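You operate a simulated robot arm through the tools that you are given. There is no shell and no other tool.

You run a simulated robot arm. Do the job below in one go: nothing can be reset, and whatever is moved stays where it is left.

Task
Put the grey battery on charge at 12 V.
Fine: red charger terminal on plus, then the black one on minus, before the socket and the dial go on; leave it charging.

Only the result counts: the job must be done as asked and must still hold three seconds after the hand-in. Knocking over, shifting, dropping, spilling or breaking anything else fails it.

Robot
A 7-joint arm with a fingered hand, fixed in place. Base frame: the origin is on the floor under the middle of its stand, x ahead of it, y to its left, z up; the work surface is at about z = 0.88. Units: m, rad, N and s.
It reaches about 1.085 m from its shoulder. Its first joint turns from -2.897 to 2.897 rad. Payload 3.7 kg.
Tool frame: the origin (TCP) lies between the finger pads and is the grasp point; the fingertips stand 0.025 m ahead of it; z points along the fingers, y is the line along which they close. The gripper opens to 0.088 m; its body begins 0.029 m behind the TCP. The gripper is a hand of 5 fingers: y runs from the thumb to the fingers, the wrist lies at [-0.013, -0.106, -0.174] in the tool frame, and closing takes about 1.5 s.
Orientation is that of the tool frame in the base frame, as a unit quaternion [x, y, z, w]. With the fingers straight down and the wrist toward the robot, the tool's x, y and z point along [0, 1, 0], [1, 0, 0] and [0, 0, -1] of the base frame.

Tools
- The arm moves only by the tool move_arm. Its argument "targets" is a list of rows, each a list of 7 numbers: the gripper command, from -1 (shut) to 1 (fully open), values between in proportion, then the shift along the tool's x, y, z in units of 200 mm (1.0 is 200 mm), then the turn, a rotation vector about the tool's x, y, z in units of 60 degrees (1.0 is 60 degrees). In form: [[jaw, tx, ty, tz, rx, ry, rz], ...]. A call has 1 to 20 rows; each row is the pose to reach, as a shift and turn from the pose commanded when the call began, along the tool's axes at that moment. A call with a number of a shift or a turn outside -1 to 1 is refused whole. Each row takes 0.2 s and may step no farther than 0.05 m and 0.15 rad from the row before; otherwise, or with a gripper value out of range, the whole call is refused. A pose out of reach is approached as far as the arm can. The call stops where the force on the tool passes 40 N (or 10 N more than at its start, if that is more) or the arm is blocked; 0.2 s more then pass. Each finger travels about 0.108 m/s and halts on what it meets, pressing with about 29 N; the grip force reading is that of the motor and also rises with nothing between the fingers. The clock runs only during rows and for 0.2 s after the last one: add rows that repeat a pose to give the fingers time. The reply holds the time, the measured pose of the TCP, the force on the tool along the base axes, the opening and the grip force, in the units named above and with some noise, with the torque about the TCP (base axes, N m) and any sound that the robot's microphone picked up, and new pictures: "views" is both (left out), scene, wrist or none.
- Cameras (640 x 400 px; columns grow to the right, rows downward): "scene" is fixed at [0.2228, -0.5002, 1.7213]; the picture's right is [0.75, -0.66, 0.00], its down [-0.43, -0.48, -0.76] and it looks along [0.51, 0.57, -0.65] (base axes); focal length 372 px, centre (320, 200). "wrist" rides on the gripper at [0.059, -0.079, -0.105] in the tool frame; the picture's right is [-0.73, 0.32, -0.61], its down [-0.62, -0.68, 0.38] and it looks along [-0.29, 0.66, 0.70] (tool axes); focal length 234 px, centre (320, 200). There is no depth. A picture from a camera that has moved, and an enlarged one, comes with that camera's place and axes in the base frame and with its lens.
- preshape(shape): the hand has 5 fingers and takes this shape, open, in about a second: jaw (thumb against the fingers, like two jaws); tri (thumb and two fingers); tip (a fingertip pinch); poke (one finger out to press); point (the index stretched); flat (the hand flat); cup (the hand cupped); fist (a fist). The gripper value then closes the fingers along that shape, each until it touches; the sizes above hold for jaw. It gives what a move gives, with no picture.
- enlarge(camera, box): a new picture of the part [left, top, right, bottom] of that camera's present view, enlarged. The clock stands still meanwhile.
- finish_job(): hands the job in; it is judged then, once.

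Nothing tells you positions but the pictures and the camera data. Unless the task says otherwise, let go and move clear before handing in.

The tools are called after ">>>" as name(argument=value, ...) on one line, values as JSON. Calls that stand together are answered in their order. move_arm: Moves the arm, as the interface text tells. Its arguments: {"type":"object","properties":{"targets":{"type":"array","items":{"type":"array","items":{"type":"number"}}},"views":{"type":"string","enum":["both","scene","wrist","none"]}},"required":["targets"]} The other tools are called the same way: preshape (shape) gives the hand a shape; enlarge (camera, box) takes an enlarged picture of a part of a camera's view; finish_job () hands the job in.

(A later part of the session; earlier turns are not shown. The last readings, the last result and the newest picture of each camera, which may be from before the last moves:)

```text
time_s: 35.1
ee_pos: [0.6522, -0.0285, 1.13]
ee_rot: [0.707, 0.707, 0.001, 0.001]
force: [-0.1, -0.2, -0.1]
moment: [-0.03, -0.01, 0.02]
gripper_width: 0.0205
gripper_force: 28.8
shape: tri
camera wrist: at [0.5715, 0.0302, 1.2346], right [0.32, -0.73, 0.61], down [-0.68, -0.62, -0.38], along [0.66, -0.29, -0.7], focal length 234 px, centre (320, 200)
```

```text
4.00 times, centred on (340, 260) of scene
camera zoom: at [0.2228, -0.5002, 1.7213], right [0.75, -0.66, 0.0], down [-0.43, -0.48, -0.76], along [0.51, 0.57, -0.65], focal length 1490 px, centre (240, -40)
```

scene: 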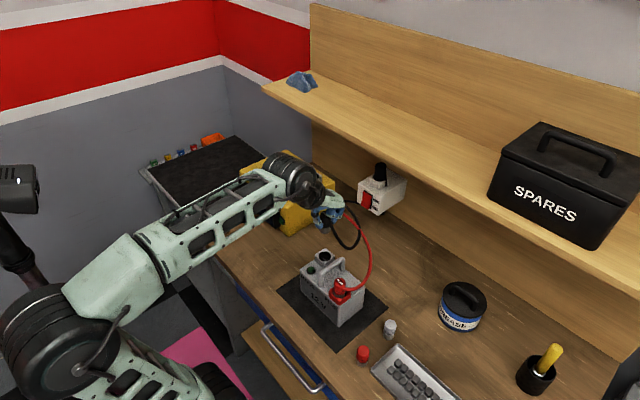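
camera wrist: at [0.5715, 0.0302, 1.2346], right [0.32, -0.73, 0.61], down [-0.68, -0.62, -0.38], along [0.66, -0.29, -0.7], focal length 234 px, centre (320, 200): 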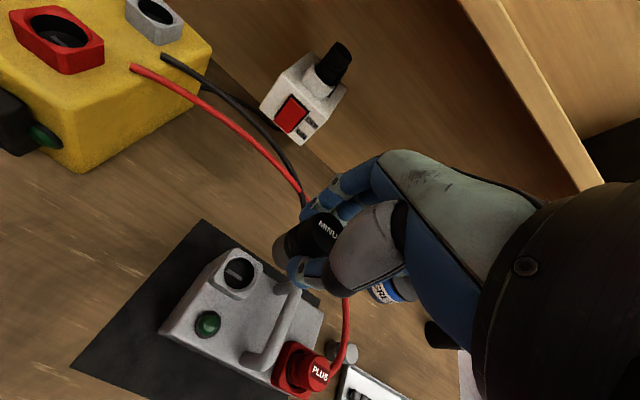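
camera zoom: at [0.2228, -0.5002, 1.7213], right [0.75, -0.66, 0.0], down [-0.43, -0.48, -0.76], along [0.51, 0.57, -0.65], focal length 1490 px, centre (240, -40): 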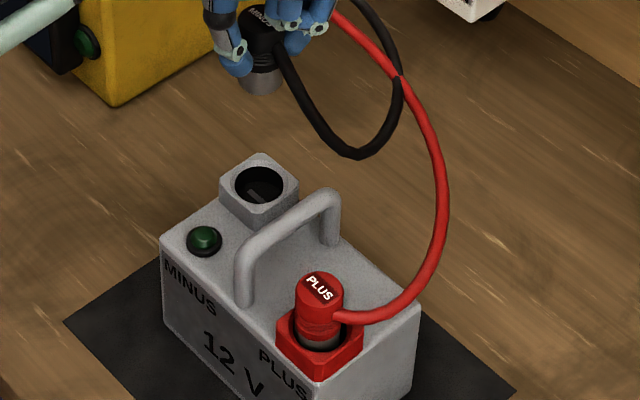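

MINUS comes out at about (0.6533, -0.0257). I'll correct by (+1, +3) mm and descend to about 3 cm above seat, then compare with the reference.

>>> move_arm(targets=[[-1, 0.014, 0.0055, 0.1, 0, 0, 0], [-1, 0.014, 0.0055, 0.2, 0, 0, 0], [-1, 0.014, 0.0055, 0.3, 0, 0, 0], [-1, 0.014, 0.0055, 0.375, 0, 0, 0], [-1, 0.014, 0.0055, 0.375, 0, 0, 0]])

>>> enlarge(camera="wrist", box=[240, 210, 340, 300])

>>> enlarge(camera="scene", box=[300, 225, 350, 275])

```text
time_s: 36.3
ee_pos: [0.6557, -0.0248, 1.0538]
ee_rot: [0.707, 0.707, 0.0, 0.0]
force: [0.3, -0.2, -0.5]
moment: [0.03, 0.03, 0.02]
gripper_width: 0.0203
gripper_force: 29.1
shape: tri
camera wrist: at [0.5746, 0.034, 1.1595], right [0.32, -0.73, 0.61], down [-0.68, -0.62, -0.38], along [0.66, -0.29, -0.7], focal length 234 px, centre (320, 200)
```

scene: 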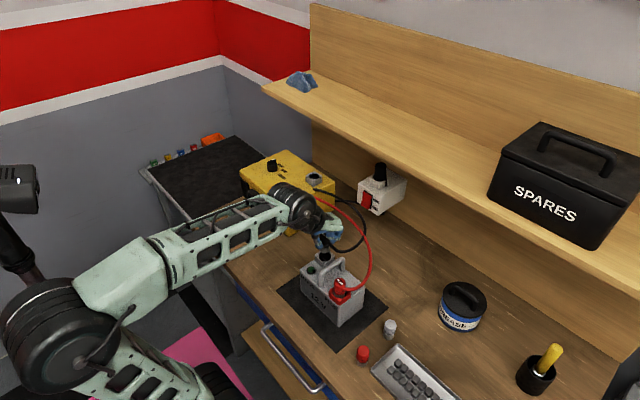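
wrist: 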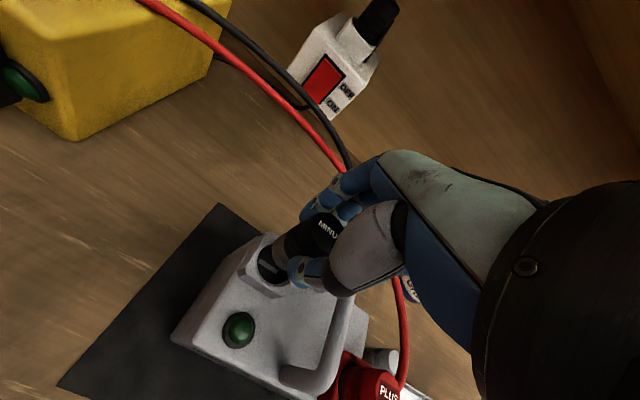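

```text
4.44 times, centred on (290, 255) of wrist
camera zoom: at [0.5746, 0.034, 1.1595], right [0.32, -0.73, 0.61], down [-0.68, -0.62, -0.38], along [0.66, -0.29, -0.7], focal length 1041 px, centre (453, -44)
```

zoom: 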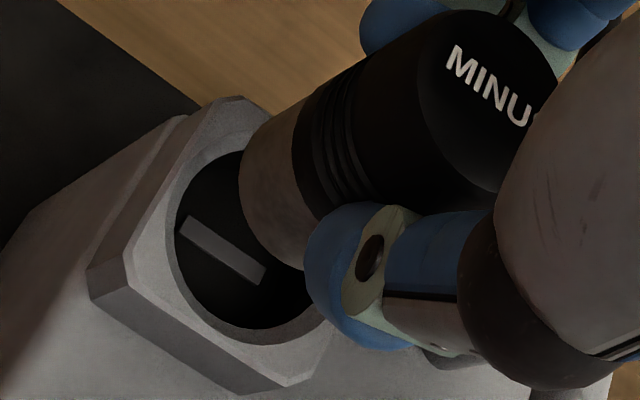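

```text
8.00 times, centred on (325, 250) of scene
camera zoom: at [0.2228, -0.5002, 1.7213], right [0.75, -0.66, 0.0], down [-0.43, -0.48, -0.76], along [0.51, 0.57, -0.65], focal length 2979 px, centre (280, -200)
```

zoom: 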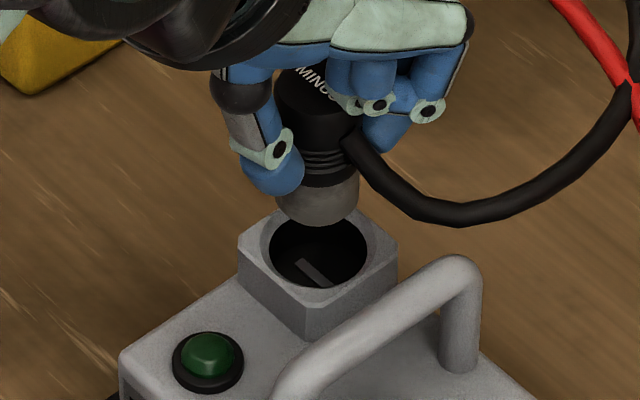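

The scene view shows good lateral alignment, and the wrist view shows the plug about 3 mm too far along (+x, +y). I'll nudge it back and lower about 1 cm.

>>> move_arm(targets=[[-1, -0.0135, -0.0075, 0.0, 0, 0, 0], [-1, -0.0135, -0.0075, 0.03, 0, 0, 0], [-1, -0.0135, -0.0075, 0.055, 0, 0, 0], [-1, -0.0135, -0.0075, 0.055, 0, 0, 0]], views="none")

>>> enlarge(camera="wrist", box=[240, 210, 340, 300])

>>> enlarge(camera="scene", box=[300, 225, 350, 275])

```text
time_s: 37.3
ee_pos: [0.6519, -0.0274, 1.0443]
ee_rot: [0.707, 0.707, 0.0, 0.0]
force: [0.7, -0.7, -1.0]
moment: [0.02, 0.0, -0.05]
gripper_width: 0.0204
gripper_force: 29.0
shape: tri
```

```text
4.44 times, centred on (290, 255) of wrist
camera zoom: at [0.5716, 0.0307, 1.1488], right [0.32, -0.73, 0.61], down [-0.68, -0.62, -0.38], along [0.66, -0.29, -0.7], focal length 1041 px, centre (453, -44)
```

zoom: 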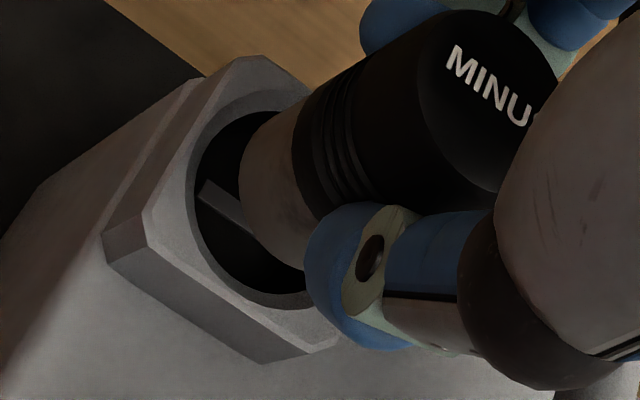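

```text
8.00 times, centred on (325, 250) of scene
camera zoom: at [0.2228, -0.5002, 1.7213], right [0.75, -0.66, 0.0], down [-0.43, -0.48, -0.76], along [0.51, 0.57, -0.65], focal length 2979 px, centre (280, -200)
```

zoom: 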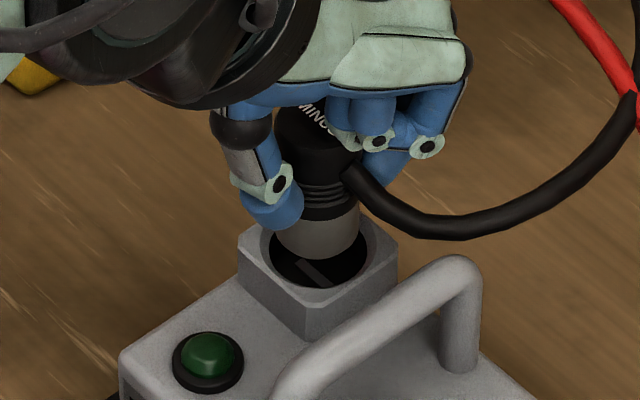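

Both views show the plug centred, about 11 mm above the rim. I'll lower it in.

>>> move_arm(targets=[[-1, 0, 0, 0.02, 0, 0, 0], [-1, 0, 0, 0.04, 0, 0, 0], [-1, 0, 0, 0.06, 0, 0, 0], [-1, 0, 0, 0.08, 0, 0, 0], [-1, 0, 0, 0.08, 0, 0, 0]], views="none")

>>> enlarge(camera="wrist", box=[240, 210, 340, 300])

>>> enlarge(camera="scene", box=[300, 225, 350, 275])

```text
time_s: 38.5
ee_pos: [0.6529, -0.0273, 1.03]
ee_rot: [0.707, 0.707, 0.001, 0.0]
force: [0.0, 0.7, -1.5]
moment: [0.01, -0.01, -0.01]
gripper_width: 0.0201
gripper_force: 29.1
shape: tri
```

```text
4.44 times, centred on (290, 255) of wrist
camera zoom: at [0.572, 0.0318, 1.1346], right [0.32, -0.73, 0.61], down [-0.68, -0.62, -0.38], along [0.66, -0.29, -0.7], focal length 1041 px, centre (453, -44)
```

zoom: 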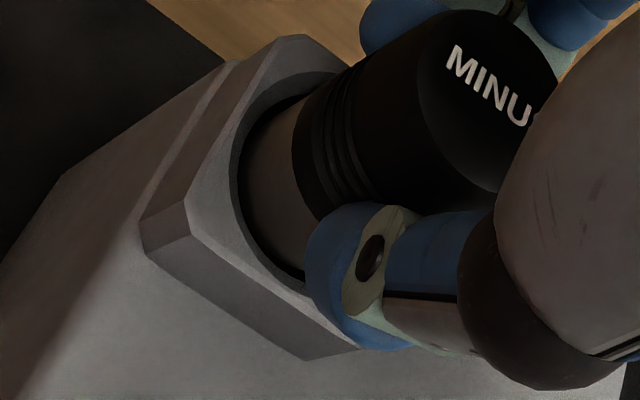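

```text
8.00 times, centred on (325, 250) of scene
camera zoom: at [0.2228, -0.5002, 1.7213], right [0.75, -0.66, 0.0], down [-0.43, -0.48, -0.76], along [0.51, 0.57, -0.65], focal length 2979 px, centre (280, -200)
```

zoom: 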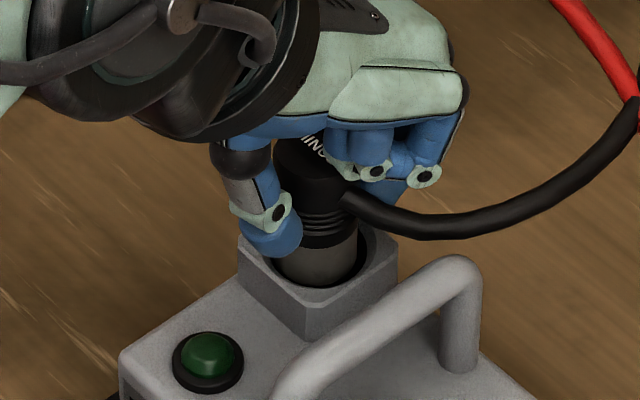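

It's in with no contact force. I'll continue to the bottom in small steps.

>>> move_arm(targets=[[-1, 0, 0, 0.012, 0, 0, 0], [-1, 0, 0, 0.024, 0, 0, 0], [-1, 0, 0, 0.036, 0, 0, 0], [-1, 0, 0, 0.046, 0, 0, 0], [-1, 0, 0, 0.046, 0, 0, 0]], views="none")

>>> enlarge(camera="scene", box=[300, 225, 350, 275])

```text
time_s: 39.7
ee_pos: [0.6527, -0.0279, 1.0196]
ee_rot: [0.707, 0.707, 0.0, 0.0]
force: [0.0, -0.1, 5.3]
moment: [-0.02, 0.01, 0.02]
gripper_width: 0.0205
gripper_force: 28.9
shape: tri
```

```text
8.00 times, centred on (325, 250) of scene
camera zoom: at [0.2228, -0.5002, 1.7213], right [0.75, -0.66, 0.0], down [-0.43, -0.48, -0.76], along [0.51, 0.57, -0.65], focal length 2979 px, centre (280, -200)
```

zoom: 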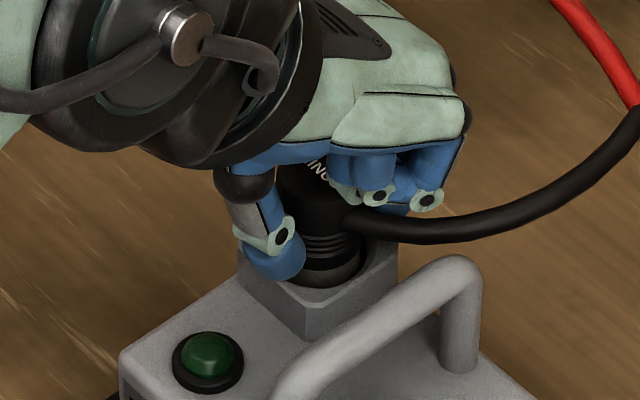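

First contact at about 5 N. I'll press 2 mm more to seat it firmly, as with the red plug.

>>> move_arm(targets=[[-1, 0, 0, 0.006, 0, 0, 0], [-1, 0, 0, 0.012, 0, 0, 0], [-1, 0, 0, 0.012, 0, 0, 0]], views="none")

>>> enlarge(camera="scene", box=[300, 225, 350, 275])

>>> enlarge(camera="wrist", box=[240, 210, 340, 300])

```text
time_s: 40.5
ee_pos: [0.6523, -0.029, 1.0171]
ee_rot: [0.707, 0.707, 0.002, 0.001]
force: [0.3, -0.7, 21.2]
moment: [0.0, -0.18, -0.02]
gripper_width: 0.0211
gripper_force: 28.9
shape: tri
```

```text
8.00 times, centred on (325, 250) of scene
camera zoom: at [0.2228, -0.5002, 1.7213], right [0.75, -0.66, 0.0], down [-0.43, -0.48, -0.76], along [0.51, 0.57, -0.65], focal length 2979 px, centre (280, -200)
```

zoom: 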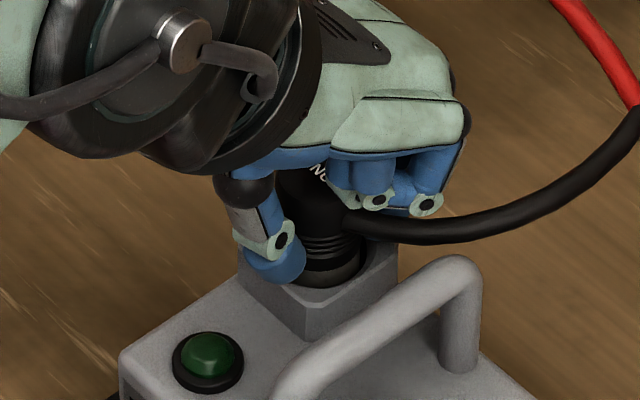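

```text
4.44 times, centred on (290, 255) of wrist
camera zoom: at [0.5718, 0.0303, 1.1228], right [0.32, -0.73, 0.61], down [-0.68, -0.62, -0.39], along [0.66, -0.29, -0.69], focal length 1041 px, centre (453, -44)
```

zoom: 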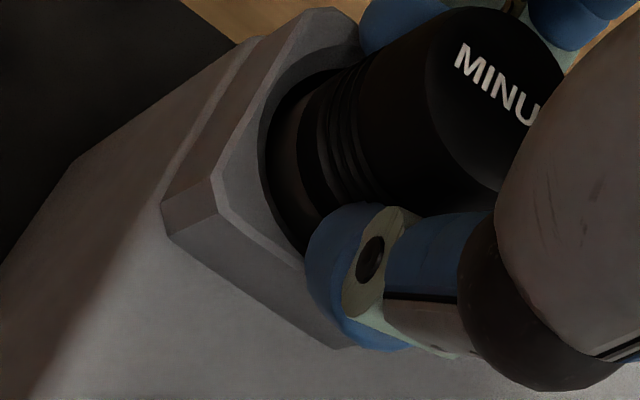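

Seated at 21 N, the same as the red plug. I'll ease off, open the fingers slowly and lift clear.

>>> move_arm(targets=[[-1, 0, 0, -0.008, 0, 0, 0], [-0.8, 0, 0, -0.008, 0, 0, 0], [-0.6, 0, 0, -0.008, 0, 0, 0], [-0.4, 0, 0, -0.008, 0, 0, 0], [-0.2, 0, 0, -0.008, 0, 0, 0], [0, 0, 0, -0.008, 0, 0, 0], [0.2, 0, 0, -0.008, 0, 0, 0], [0.2, 0, 0, -0.008, 0, 0, 0]], views="none")

>>> enlarge(camera="scene", box=[300, 225, 350, 275])

>>> enlarge(camera="wrist", box=[240, 210, 340, 300])

```text
time_s: 42.3
ee_pos: [0.6536, -0.028, 1.0189]
ee_rot: [0.707, 0.707, 0.0, 0.0]
force: [-0.4, 0.7, 0.1]
moment: [-0.01, 0.02, -0.02]
gripper_width: 0.0525
gripper_force: 0.0
shape: tri
```

```text
8.00 times, centred on (325, 250) of scene
camera zoom: at [0.2228, -0.5002, 1.7213], right [0.75, -0.66, 0.0], down [-0.43, -0.48, -0.76], along [0.51, 0.57, -0.65], focal length 2979 px, centre (280, -200)
```

zoom: 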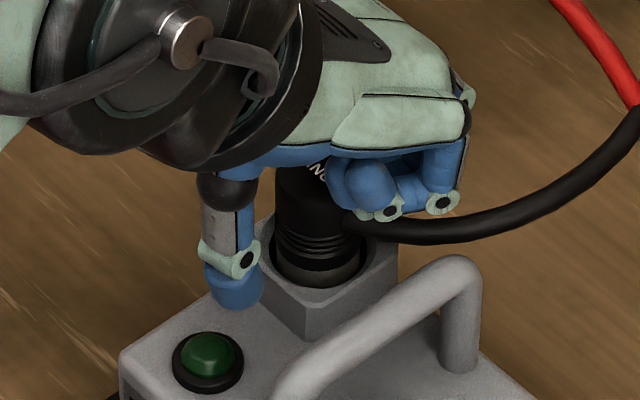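

```text
4.44 times, centred on (290, 255) of wrist
camera zoom: at [0.5722, 0.0305, 1.1235], right [0.32, -0.73, 0.61], down [-0.68, -0.62, -0.38], along [0.66, -0.29, -0.7], focal length 1041 px, centre (453, -44)
```

zoom: 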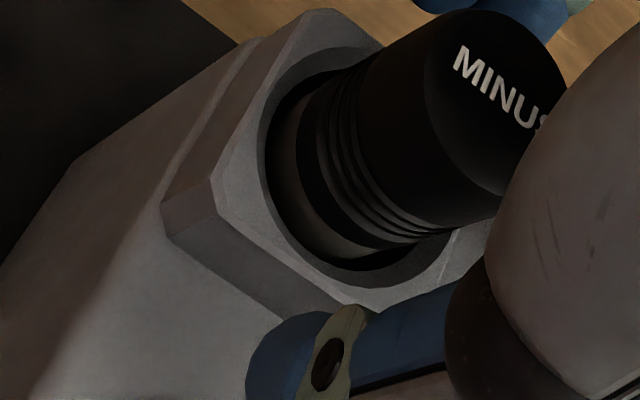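

The black plug stands in MINUS. I'll raise the hand clear and inspect both plugs.

>>> move_arm(targets=[[0.5, 0, 0, 0, 0, 0, 0], [0.6, 0, 0, -0.04, 0, 0, 0], [0.6, 0, 0, -0.12, 0, 0, 0], [0.6, 0, 0, -0.3, 0, 0, 0], [0.6, 0, 0, -0.5, 0, 0, 0], [0.6, 0, 0, -0.7, 0, 0, 0], [0.6, 0, 0, -0.9, 0, 0, 0], [0.6, 0, 0, -0.9, 0, 0, 0]])

>>> enlarge(camera="wrist", box=[200, 200, 360, 400])

>>> enlarge(camera="scene", box=[290, 210, 390, 320])

>>> enlarge(camera="wrist", box=[220, 0, 400, 200])

```text
time_s: 44.1
ee_pos: [0.652, -0.03, 1.2003]
ee_rot: [0.707, 0.707, 0.0, 0.0]
force: [-0.6, -0.5, 0.0]
moment: [0.02, 0.0, 0.03]
gripper_width: 0.07
gripper_force: 0.1
shape: tri
camera wrist: at [0.5713, 0.0288, 1.3064], right [0.32, -0.73, 0.61], down [-0.68, -0.62, -0.38], along [0.66, -0.29, -0.7], focal length 234 px, centre (320, 200)
```

scene: 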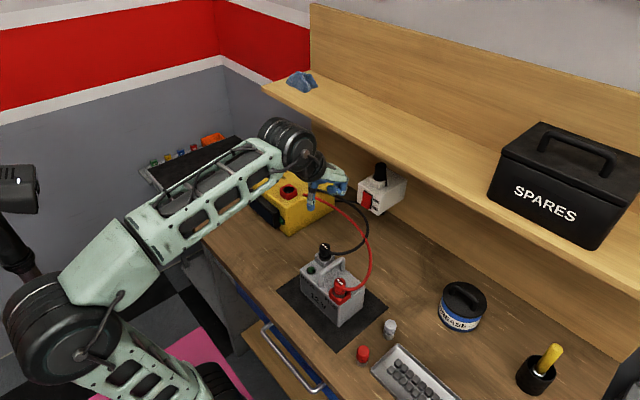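
wrist: 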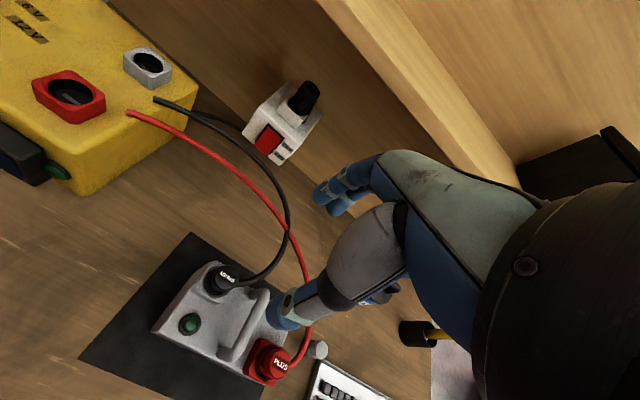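

```text
2.00 times, centred on (280, 300) of wrist
camera zoom: at [0.5713, 0.0288, 1.3064], right [0.32, -0.73, 0.61], down [-0.68, -0.62, -0.38], along [0.66, -0.29, -0.7], focal length 468 px, centre (400, 0)
```

zoom: 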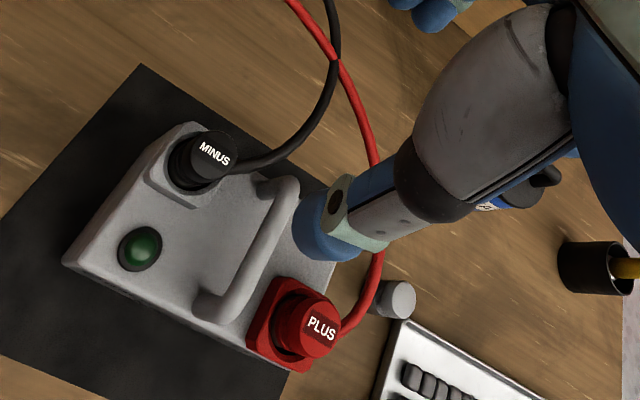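

```text
3.64 times, centred on (340, 265) of scene
camera zoom: at [0.2228, -0.5002, 1.7213], right [0.75, -0.66, 0.0], down [-0.43, -0.48, -0.76], along [0.51, 0.57, -0.65], focal length 1354 px, centre (247, -36)
```

zoom: 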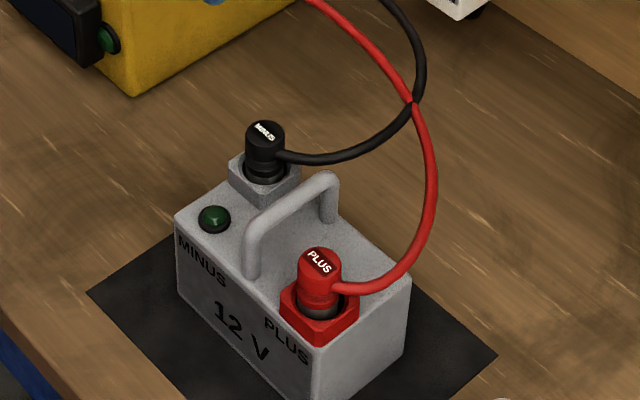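

```text
2.00 times, centred on (310, 100) of wrist
camera zoom: at [0.5713, 0.0288, 1.3064], right [0.32, -0.73, 0.61], down [-0.68, -0.62, -0.38], along [0.66, -0.29, -0.7], focal length 468 px, centre (340, 400)
```

zoom: 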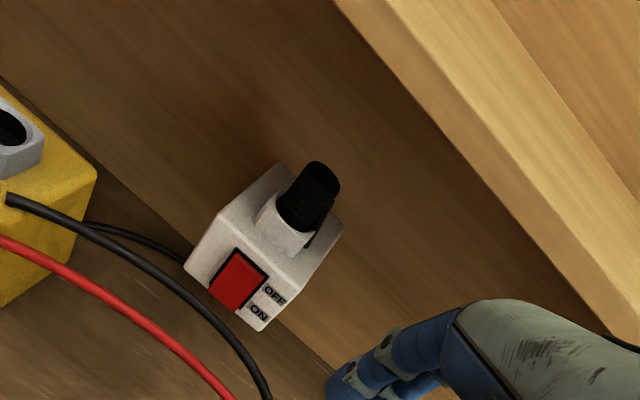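

Both plugs are in and the battery hasn't moved. Next is the socket switch: its rocker centre triangulates to (0.883, 0.0405, 1.006), and the lower half must be pressed. I'll try the "poke" shape and see where the finger points.

>>> preshape(shape="poke")

>>> enlarge(camera="scene", box=[260, 110, 380, 230])

>>> enlarge(camera="wrist", box=[220, 120, 480, 360])

```text
time_s: 45.0
ee_pos: [0.6526, -0.0285, 1.2001]
ee_rot: [0.707, 0.707, 0.001, -0.002]
force: [-0.9, -0.7, -0.2]
moment: [-0.04, 0.01, 0.02]
gripper_width: 0.0
gripper_force: 0.2
shape: poke
```

```text
3.33 times, centred on (320, 170) of scene
camera zoom: at [0.2228, -0.5002, 1.7213], right [0.75, -0.66, 0.0], down [-0.43, -0.48, -0.76], along [0.51, 0.57, -0.65], focal length 1241 px, centre (320, 300)
```

zoom: 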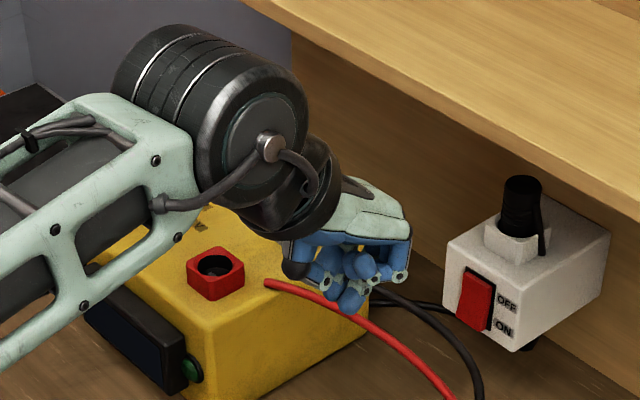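

```text
1.67 times, centred on (350, 240) of wrist
camera zoom: at [0.5713, 0.0289, 1.306], right [0.32, -0.73, 0.61], down [-0.68, -0.62, -0.38], along [0.66, -0.29, -0.7], focal length 390 px, centre (270, 133)
```

zoom: 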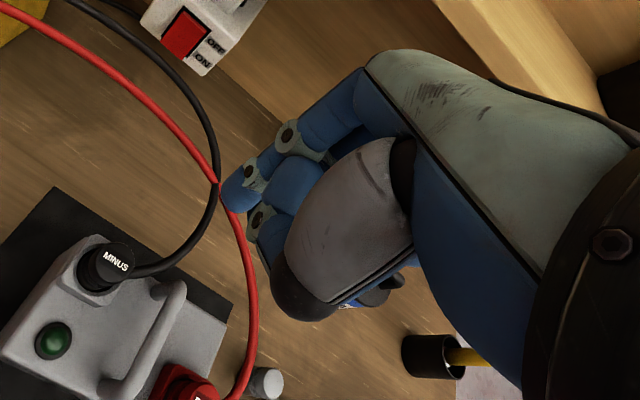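

In "poke" the finger points down along tool z, which doesn't suit a vertical rocker. I'll look at "point".

>>> preshape(shape="point")

>>> enlarge(camera="scene", box=[260, 110, 380, 230])

>>> enlarge(camera="wrist", box=[220, 60, 480, 320])

```text
time_s: 45.9
ee_pos: [0.6518, -0.0302, 1.2012]
ee_rot: [0.707, 0.707, -0.001, 0.0]
force: [-0.1, -0.2, -0.1]
moment: [-0.01, -0.01, -0.02]
gripper_width: 0.0
gripper_force: 0.0
shape: point
```

```text
3.33 times, centred on (320, 170) of scene
camera zoom: at [0.2228, -0.5002, 1.7213], right [0.75, -0.66, 0.0], down [-0.43, -0.48, -0.76], along [0.51, 0.57, -0.65], focal length 1241 px, centre (320, 300)
```

zoom: 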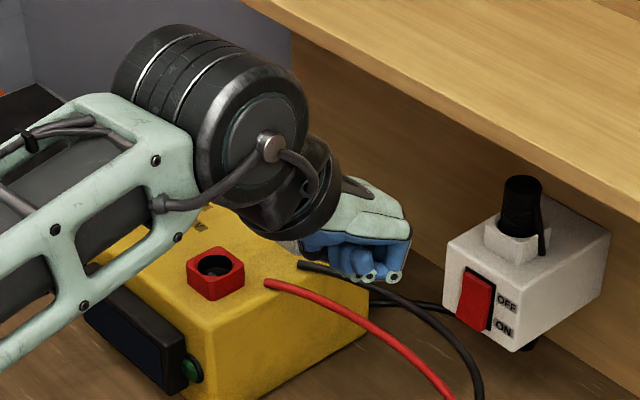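

```text
1.54 times, centred on (350, 190) of wrist
camera zoom: at [0.5713, 0.0289, 1.306], right [0.32, -0.73, 0.61], down [-0.68, -0.62, -0.38], along [0.66, -0.29, -0.7], focal length 360 px, centre (274, 215)
```

zoom: 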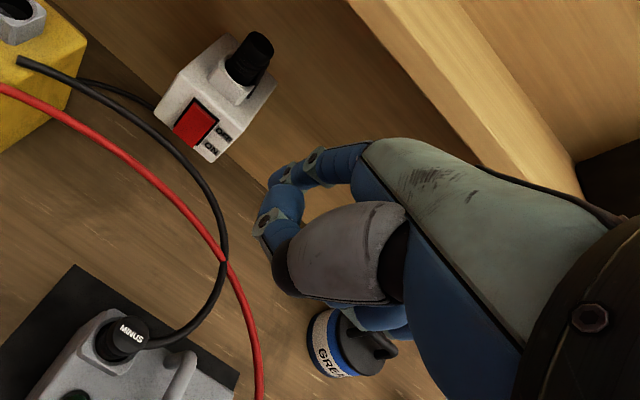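

I need to see exactly where the stretched index tip is in this shape.

>>> enlarge(camera="wrist", box=[290, 140, 400, 260])

>>> enlarge(camera="scene", box=[300, 155, 350, 205])

```text
3.33 times, centred on (345, 200) of wrist
camera zoom: at [0.5713, 0.0289, 1.306], right [0.32, -0.73, 0.61], down [-0.68, -0.62, -0.38], along [0.66, -0.29, -0.7], focal length 781 px, centre (237, 200)
```

zoom: 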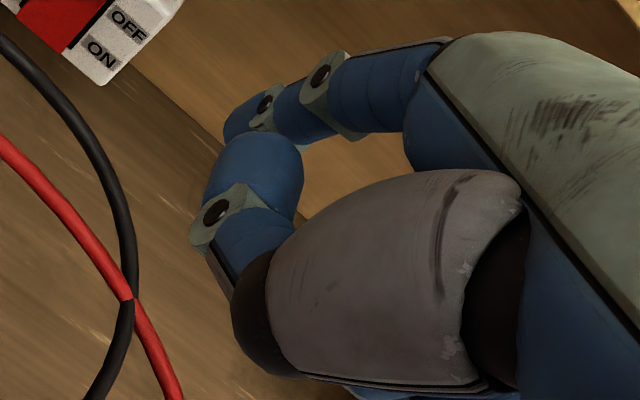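

```text
8.00 times, centred on (325, 180) of scene
camera zoom: at [0.2228, -0.5002, 1.7213], right [0.75, -0.66, 0.0], down [-0.43, -0.48, -0.76], along [0.51, 0.57, -0.65], focal length 2979 px, centre (280, 360)
```

zoom: 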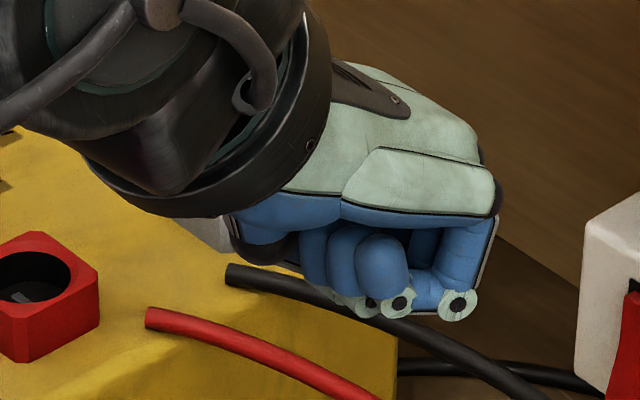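

The index tip is at roughly tool (0.01, 0.074, 0.038), leading the other fingers and leaning forward, so it can press the rocker's lower half with the hand upright and clear of the battery. I'll move in front of the switch to check.

>>> move_arm(targets=[[1, 0.08, 0.1, 0.1, 0, 0, 0], [1, 0.16, 0.2, 0.22, 0, 0, 0], [1, 0.24, 0.3, 0.35, 0, 0, 0], [1, 0.305, 0.35, 0.5, 0, 0, 0], [1, 0.305, 0.35, 0.5, 0, 0, 0]])

>>> enlarge(camera="wrist", box=[260, 110, 420, 270])

>>> enlarge(camera="scene", box=[310, 140, 420, 240])

```text
time_s: 47.1
ee_pos: [0.7244, 0.0347, 1.1006]
ee_rot: [0.707, 0.707, 0.0, 0.0]
force: [-0.1, -0.4, -0.5]
moment: [0.0, -0.02, 0.01]
gripper_width: 0.0001
gripper_force: 0.1
shape: point
camera wrist: at [0.6427, 0.0929, 1.2058], right [0.32, -0.73, 0.61], down [-0.68, -0.62, -0.38], along [0.66, -0.29, -0.7], focal length 234 px, centre (320, 200)
```

scene: 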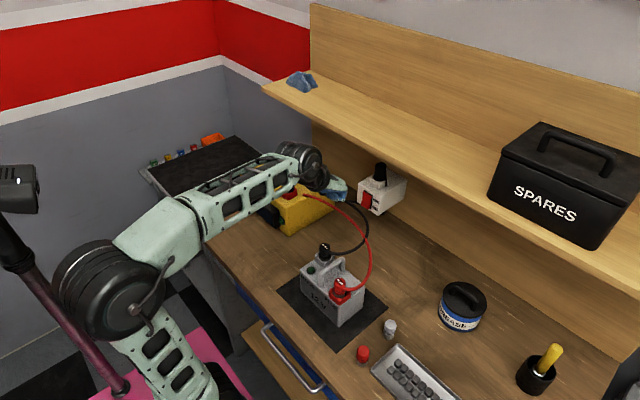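
wrist: 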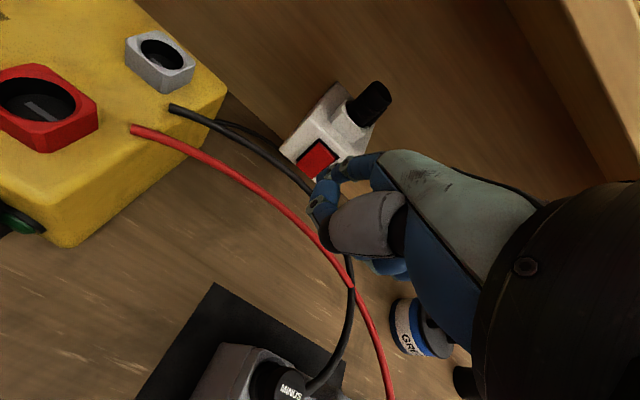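

```text
2.50 times, centred on (340, 190) of wrist
camera zoom: at [0.6427, 0.0929, 1.2058], right [0.32, -0.73, 0.61], down [-0.68, -0.62, -0.38], along [0.66, -0.29, -0.7], focal length 585 px, centre (270, 225)
```

zoom: 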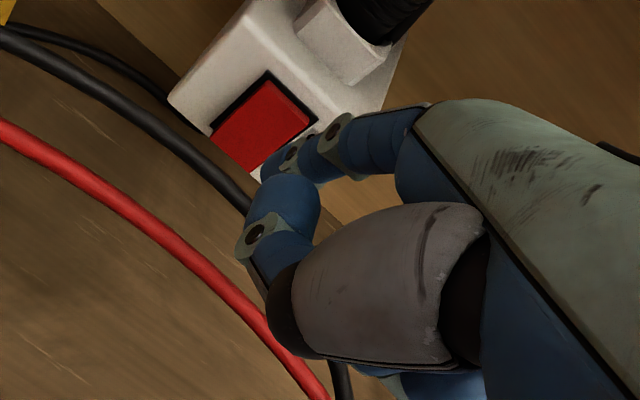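

```text
4.00 times, centred on (365, 190) of scene
camera zoom: at [0.2228, -0.5002, 1.7213], right [0.75, -0.66, 0.0], down [-0.43, -0.48, -0.76], along [0.51, 0.57, -0.65], focal length 1490 px, centre (140, 240)
```

zoom: 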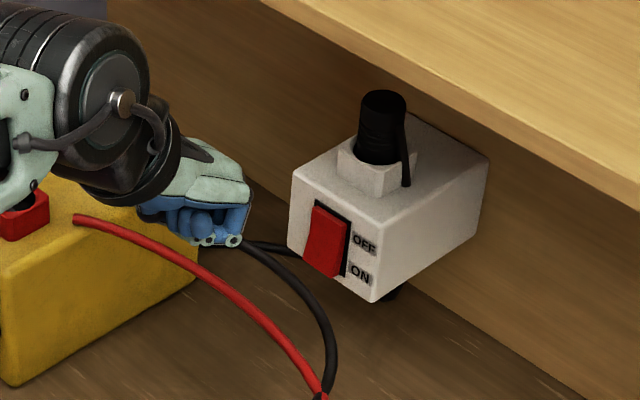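

The rocker centre is confirmed near (0.883, 0.039, 1.007). I'll come forward and down so the index tip stands just in front of the lower half.

>>> move_arm(targets=[[1, -0.01, 0.06, 0.12, 0, 0, 0], [1, -0.02, 0.12, 0.24, 0, 0, 0], [1, -0.028, 0.2, 0.33, 0, 0, 0], [1, -0.028, 0.25, 0.37, 0, 0, 0], [1, -0.028, 0.25, 0.37, 0, 0, 0]])

>>> enlarge(camera="wrist", box=[270, 130, 390, 250])

>>> enlarge(camera="scene", box=[330, 160, 400, 230])

```text
time_s: 48.3
ee_pos: [0.774, 0.0292, 1.0257]
ee_rot: [0.707, 0.707, 0.0, 0.001]
force: [0.0, -0.3, -0.1]
moment: [0.02, -0.01, 0.0]
gripper_width: 0.0
gripper_force: 0.0
shape: point
camera wrist: at [0.6934, 0.0876, 1.1308], right [0.32, -0.73, 0.61], down [-0.68, -0.62, -0.38], along [0.66, -0.29, -0.7], focal length 234 px, centre (320, 200)
```

scene: 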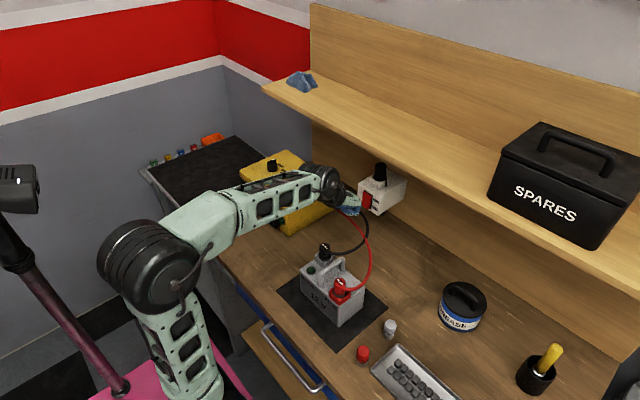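
wrist: 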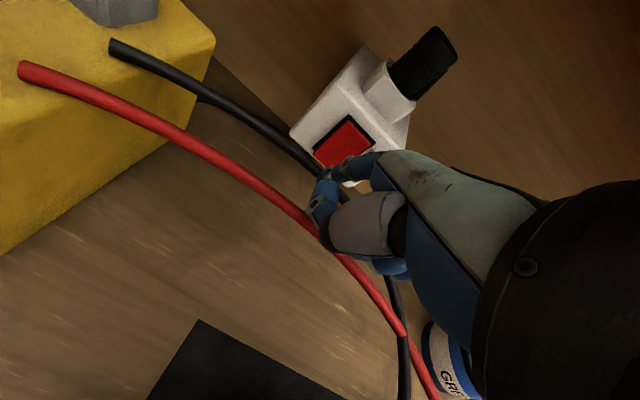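

```text
3.33 times, centred on (330, 190) of wrist
camera zoom: at [0.6934, 0.0876, 1.1308], right [0.32, -0.73, 0.61], down [-0.68, -0.62, -0.38], along [0.66, -0.29, -0.7], focal length 781 px, centre (287, 233)
```

zoom: 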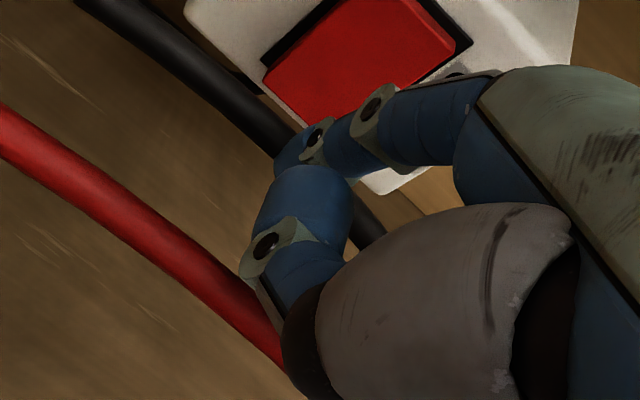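

```text
5.71 times, centred on (365, 195) of scene
camera zoom: at [0.2228, -0.5002, 1.7213], right [0.75, -0.66, 0.0], down [-0.43, -0.48, -0.76], along [0.51, 0.57, -0.65], focal length 2128 px, centre (63, 229)
```

zoom: 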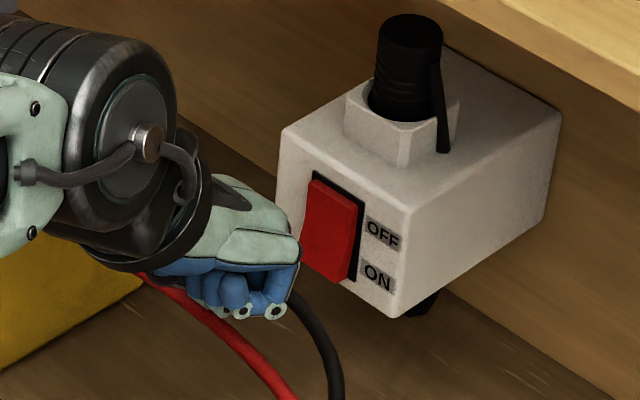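

The fingertip is around (0.85, 0.04, 0.99) and the rocker's lower half spans z ≈ 0.985–1.007. I'll raise 3 mm and go forward until light contact.

>>> move_arm(targets=[[1, 0, 0.02, -0.015, 0, 0, 0], [1, 0, 0.05, -0.015, 0, 0, 0], [1, 0, 0.08, -0.015, 0, 0, 0], [1, 0, 0.1, -0.015, 0, 0, 0], [1, 0, 0.1, -0.015, 0, 0, 0]])

>>> enlarge(camera="wrist", box=[270, 110, 390, 250])

>>> enlarge(camera="scene", box=[330, 160, 400, 230])

```text
time_s: 49.5
ee_pos: [0.7936, 0.0288, 1.0264]
ee_rot: [0.707, 0.708, 0.0, 0.0]
force: [0.0, 0.2, -0.2]
moment: [0.0, 0.02, 0.0]
gripper_width: 0.0
gripper_force: 0.0
shape: point
camera wrist: at [0.7133, 0.0871, 1.1316], right [0.32, -0.73, 0.61], down [-0.68, -0.62, -0.38], along [0.66, -0.29, -0.7], focal length 234 px, centre (320, 200)
```

scene: 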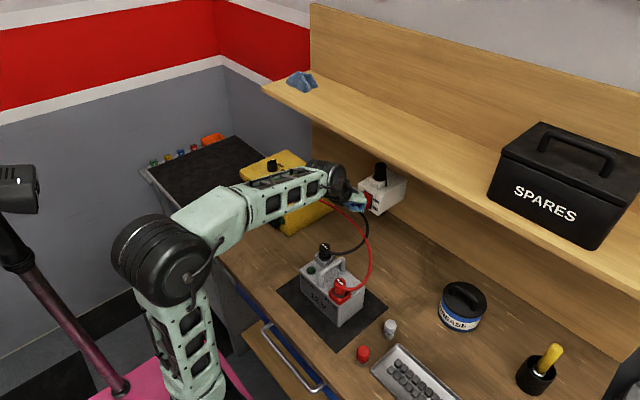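
wrist: 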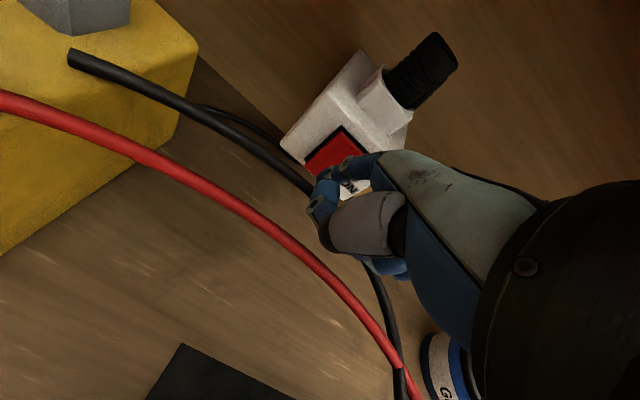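

```text
2.86 times, centred on (330, 180) of wrist
camera zoom: at [0.7133, 0.0871, 1.1316], right [0.32, -0.73, 0.61], down [-0.68, -0.62, -0.38], along [0.66, -0.29, -0.7], focal length 669 px, centre (291, 257)
```

zoom: 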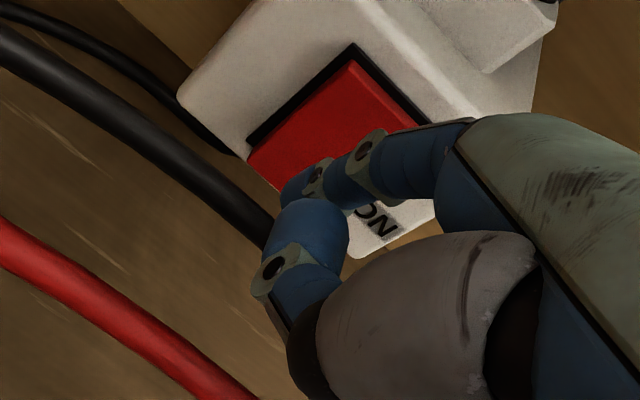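

```text
5.71 times, centred on (365, 195) of scene
camera zoom: at [0.2228, -0.5002, 1.7213], right [0.75, -0.66, 0.0], down [-0.43, -0.48, -0.76], along [0.51, 0.57, -0.65], focal length 2128 px, centre (63, 229)
```

zoom: 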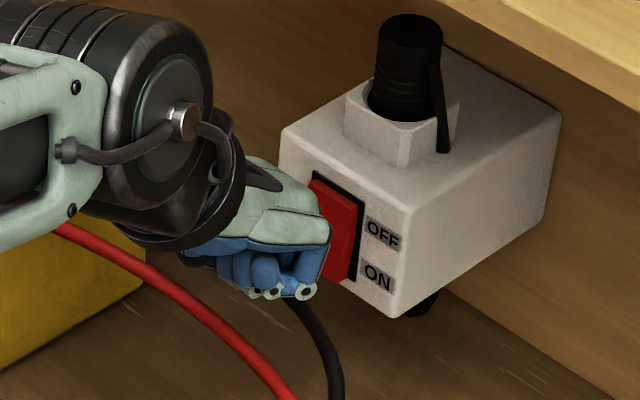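

No contact yet, and the tip lines up with the very bottom edge of the rocker. I'll back off slightly, raise 7 mm, then press forward.

>>> move_arm(targets=[[1, 0, -0.03, -0.01, 0, 0, 0], [1, 0, -0.03, -0.035, 0, 0, 0], [1, 0, 0.0, -0.035, 0, 0, 0], [1, 0, 0.015, -0.035, 0, 0, 0], [1, 0, 0.03, -0.035, 0, 0, 0], [1, 0, 0.03, -0.035, 0, 0, 0]], views="none")

>>> enlarge(camera="wrist", box=[270, 110, 390, 250])

>>> enlarge(camera="scene", box=[330, 160, 400, 230])

```text
time_s: 50.9
ee_pos: [0.7991, 0.0283, 1.0337]
ee_rot: [0.707, 0.707, 0.0, 0.0]
force: [-0.9, -0.4, -0.1]
moment: [-0.02, -0.01, 0.01]
gripper_width: 0.0
gripper_force: 0.0
shape: point
```

```text
2.86 times, centred on (330, 180) of wrist
camera zoom: at [0.7187, 0.087, 1.1396], right [0.32, -0.73, 0.61], down [-0.68, -0.62, -0.38], along [0.66, -0.29, -0.7], focal length 669 px, centre (291, 257)
```

zoom: 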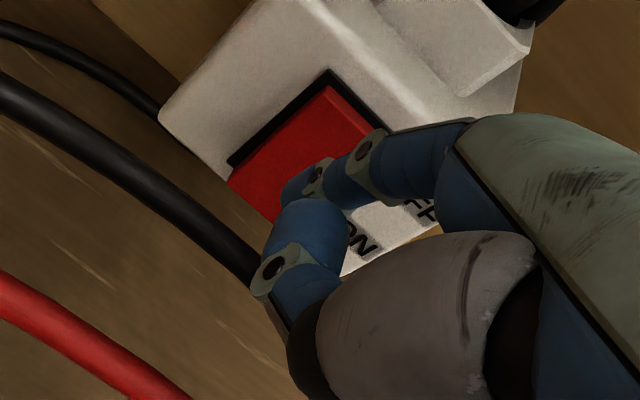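

```text
5.71 times, centred on (365, 195) of scene
camera zoom: at [0.2228, -0.5002, 1.7213], right [0.75, -0.66, 0.0], down [-0.43, -0.48, -0.76], along [0.51, 0.57, -0.65], focal length 2128 px, centre (63, 229)
```

zoom: 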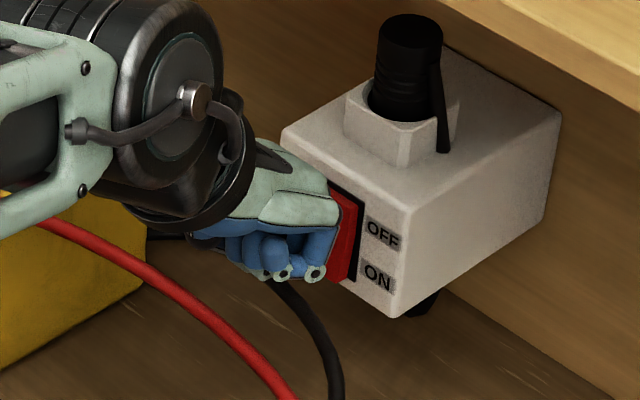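

Now the tip is over the middle of the rocker's lower half. I'll press forward in small steps.

>>> move_arm(targets=[[1, 0, 0.015, 0, 0, 0, 0], [1, 0, 0.03, 0, 0, 0, 0], [1, 0, 0.045, 0, 0, 0, 0], [1, 0, 0.06, 0, 0, 0, 0], [1, 0, 0.06, 0, 0, 0, 0]], views="none")

>>> enlarge(camera="wrist", box=[270, 110, 390, 250])

>>> enlarge(camera="scene", box=[330, 160, 400, 230])

```text
time_s: 52.1
ee_pos: [0.8117, 0.0297, 1.0334]
ee_rot: [0.707, 0.708, -0.001, 0.0]
force: [-0.2, 0.0, 0.3]
moment: [0.01, 0.0, -0.02]
gripper_width: 0.0002
gripper_force: 0.1
shape: point
```

```text
2.86 times, centred on (330, 180) of wrist
camera zoom: at [0.7298, 0.0877, 1.1388], right [0.32, -0.73, 0.61], down [-0.68, -0.62, -0.38], along [0.66, -0.29, -0.7], focal length 669 px, centre (291, 257)
```

zoom: 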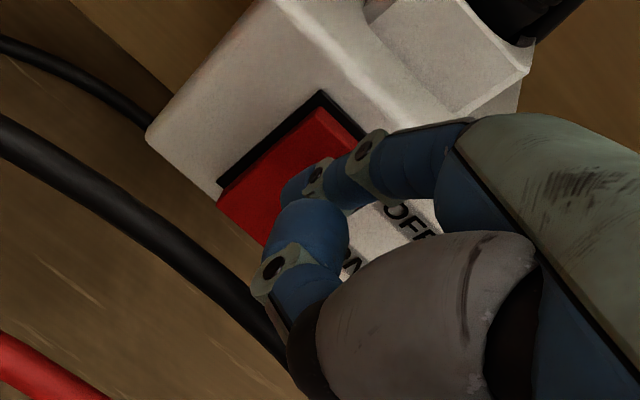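

```text
5.71 times, centred on (365, 195) of scene
camera zoom: at [0.2228, -0.5002, 1.7213], right [0.75, -0.66, 0.0], down [-0.43, -0.48, -0.76], along [0.51, 0.57, -0.65], focal length 2128 px, centre (63, 229)
```

zoom: 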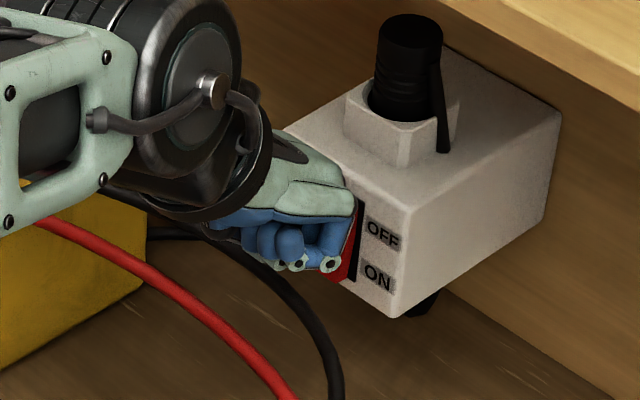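

Still no contact, so the fingertip is nearer to the TCP and higher than I assumed (its true height is about z = 1.01). I'll back off, lower about 20 mm, then approach again.

>>> move_arm(targets=[[1, 0, -0.05, 0, 0, 0, 0], [1, 0, -0.1, 0.03, 0, 0, 0], [1, 0, -0.1, 0.07, 0, 0, 0], [1, 0, -0.1, 0.1, 0, 0, 0], [1, 0, -0.05, 0.1, 0, 0, 0], [1, 0, 0, 0.1, 0, 0, 0], [1, 0, 0, 0.1, 0, 0, 0]], views="none")

>>> enlarge(camera="wrist", box=[270, 110, 390, 250])

>>> enlarge(camera="scene", box=[330, 160, 400, 230])

```text
time_s: 53.7
ee_pos: [0.8116, 0.028, 1.0152]
ee_rot: [0.708, 0.706, 0.0, 0.0]
force: [0.5, -0.2, -0.8]
moment: [-0.02, 0.02, 0.02]
gripper_width: 0.0002
gripper_force: 0.1
shape: point
```

```text
2.86 times, centred on (330, 180) of wrist
camera zoom: at [0.7312, 0.0869, 1.1198], right [0.32, -0.73, 0.61], down [-0.68, -0.62, -0.38], along [0.66, -0.29, -0.7], focal length 669 px, centre (291, 257)
```

zoom: 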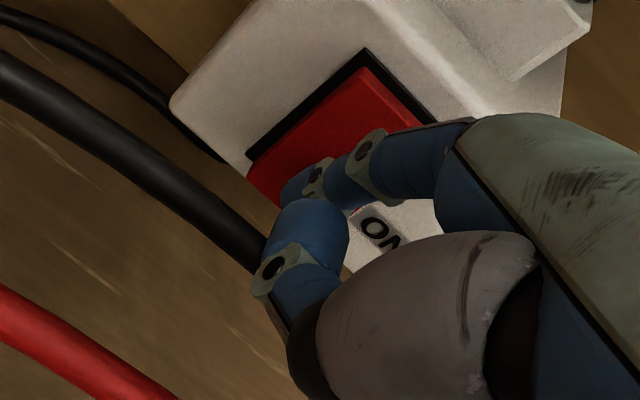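

```text
5.71 times, centred on (365, 195) of scene
camera zoom: at [0.2228, -0.5002, 1.7213], right [0.75, -0.66, 0.0], down [-0.43, -0.48, -0.76], along [0.51, 0.57, -0.65], focal length 2128 px, centre (63, 229)
```

zoom: 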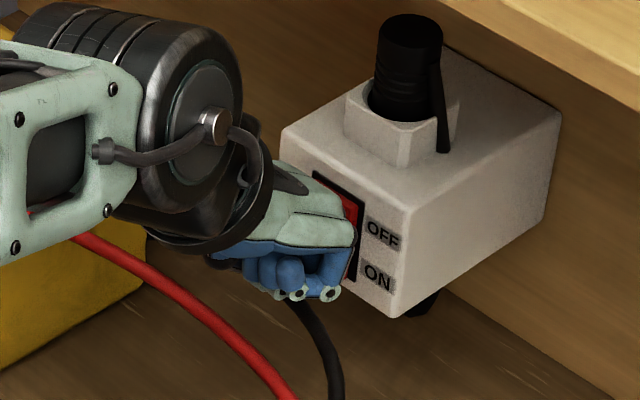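

The geometry now looks right for the lower half. Pressing forward in small steps until contact.

>>> move_arm(targets=[[1, 0, 0.015, 0, 0, 0, 0], [1, 0, 0.03, 0, 0, 0, 0], [1, 0, 0.045, 0, 0, 0, 0], [1, 0, 0.06, 0, 0, 0, 0], [1, 0, 0.06, 0, 0, 0, 0]], views="none")

>>> enlarge(camera="wrist", box=[270, 110, 390, 250])

>>> enlarge(camera="scene", box=[330, 160, 400, 230])

```text
time_s: 54.9
ee_pos: [0.8239, 0.029, 1.0144]
ee_rot: [0.707, 0.708, 0.0, -0.001]
force: [-5.8, 0.7, 0.6]
moment: [0.04, -0.03, 0.07]
gripper_width: 0.0806
gripper_force: 0.1
shape: point
```

```text
2.86 times, centred on (330, 180) of wrist
camera zoom: at [0.7433, 0.0876, 1.119], right [0.32, -0.73, 0.61], down [-0.68, -0.62, -0.38], along [0.66, -0.29, -0.7], focal length 669 px, centre (291, 257)
```

zoom: 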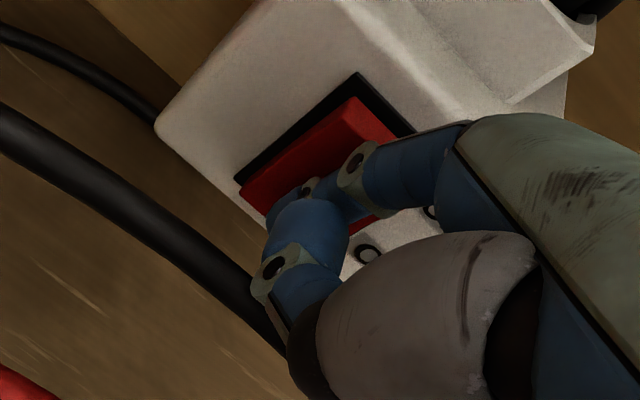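

```text
5.71 times, centred on (365, 195) of scene
camera zoom: at [0.2228, -0.5002, 1.7213], right [0.75, -0.66, 0.0], down [-0.43, -0.48, -0.76], along [0.51, 0.57, -0.65], focal length 2128 px, centre (63, 229)
```

zoom: 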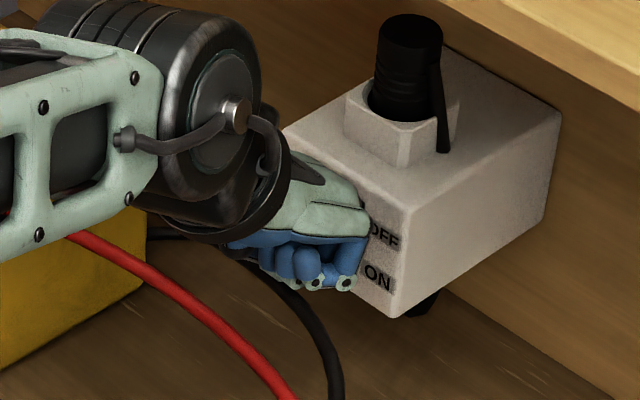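

Contact at about 6 N, and the rocker appears to have tipped. I'll press a touch more and then back off to look.

>>> move_arm(targets=[[1, 0, 0.01, 0, 0, 0, 0], [1, 0, 0.02, 0, 0, 0, 0], [1, 0, 0.03, 0, 0, 0, 0], [1, 0, 0.03, 0, 0, 0, 0]], views="none")

>>> enlarge(camera="wrist", box=[270, 110, 390, 250])

```text
time_s: 55.9
ee_pos: [0.8283, 0.0285, 1.014]
ee_rot: [0.708, 0.707, 0.0, -0.001]
force: [-10.8, 0.8, 2.2]
moment: [0.04, -0.05, 0.12]
gripper_width: 0.0808
gripper_force: 0.0
shape: point
```

```text
2.86 times, centred on (330, 180) of wrist
camera zoom: at [0.7477, 0.0874, 1.1195], right [0.32, -0.73, 0.61], down [-0.68, -0.62, -0.38], along [0.66, -0.29, -0.7], focal length 669 px, centre (291, 257)
```

zoom: 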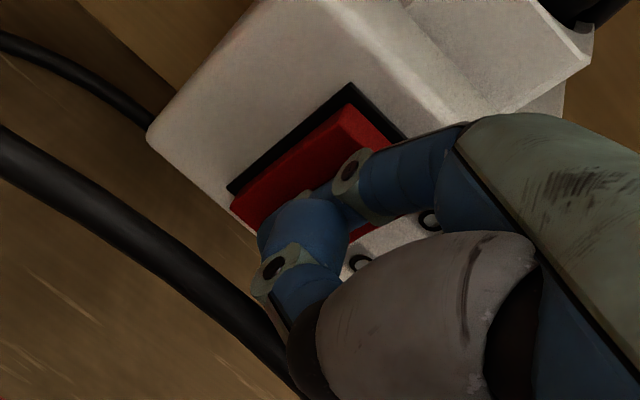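

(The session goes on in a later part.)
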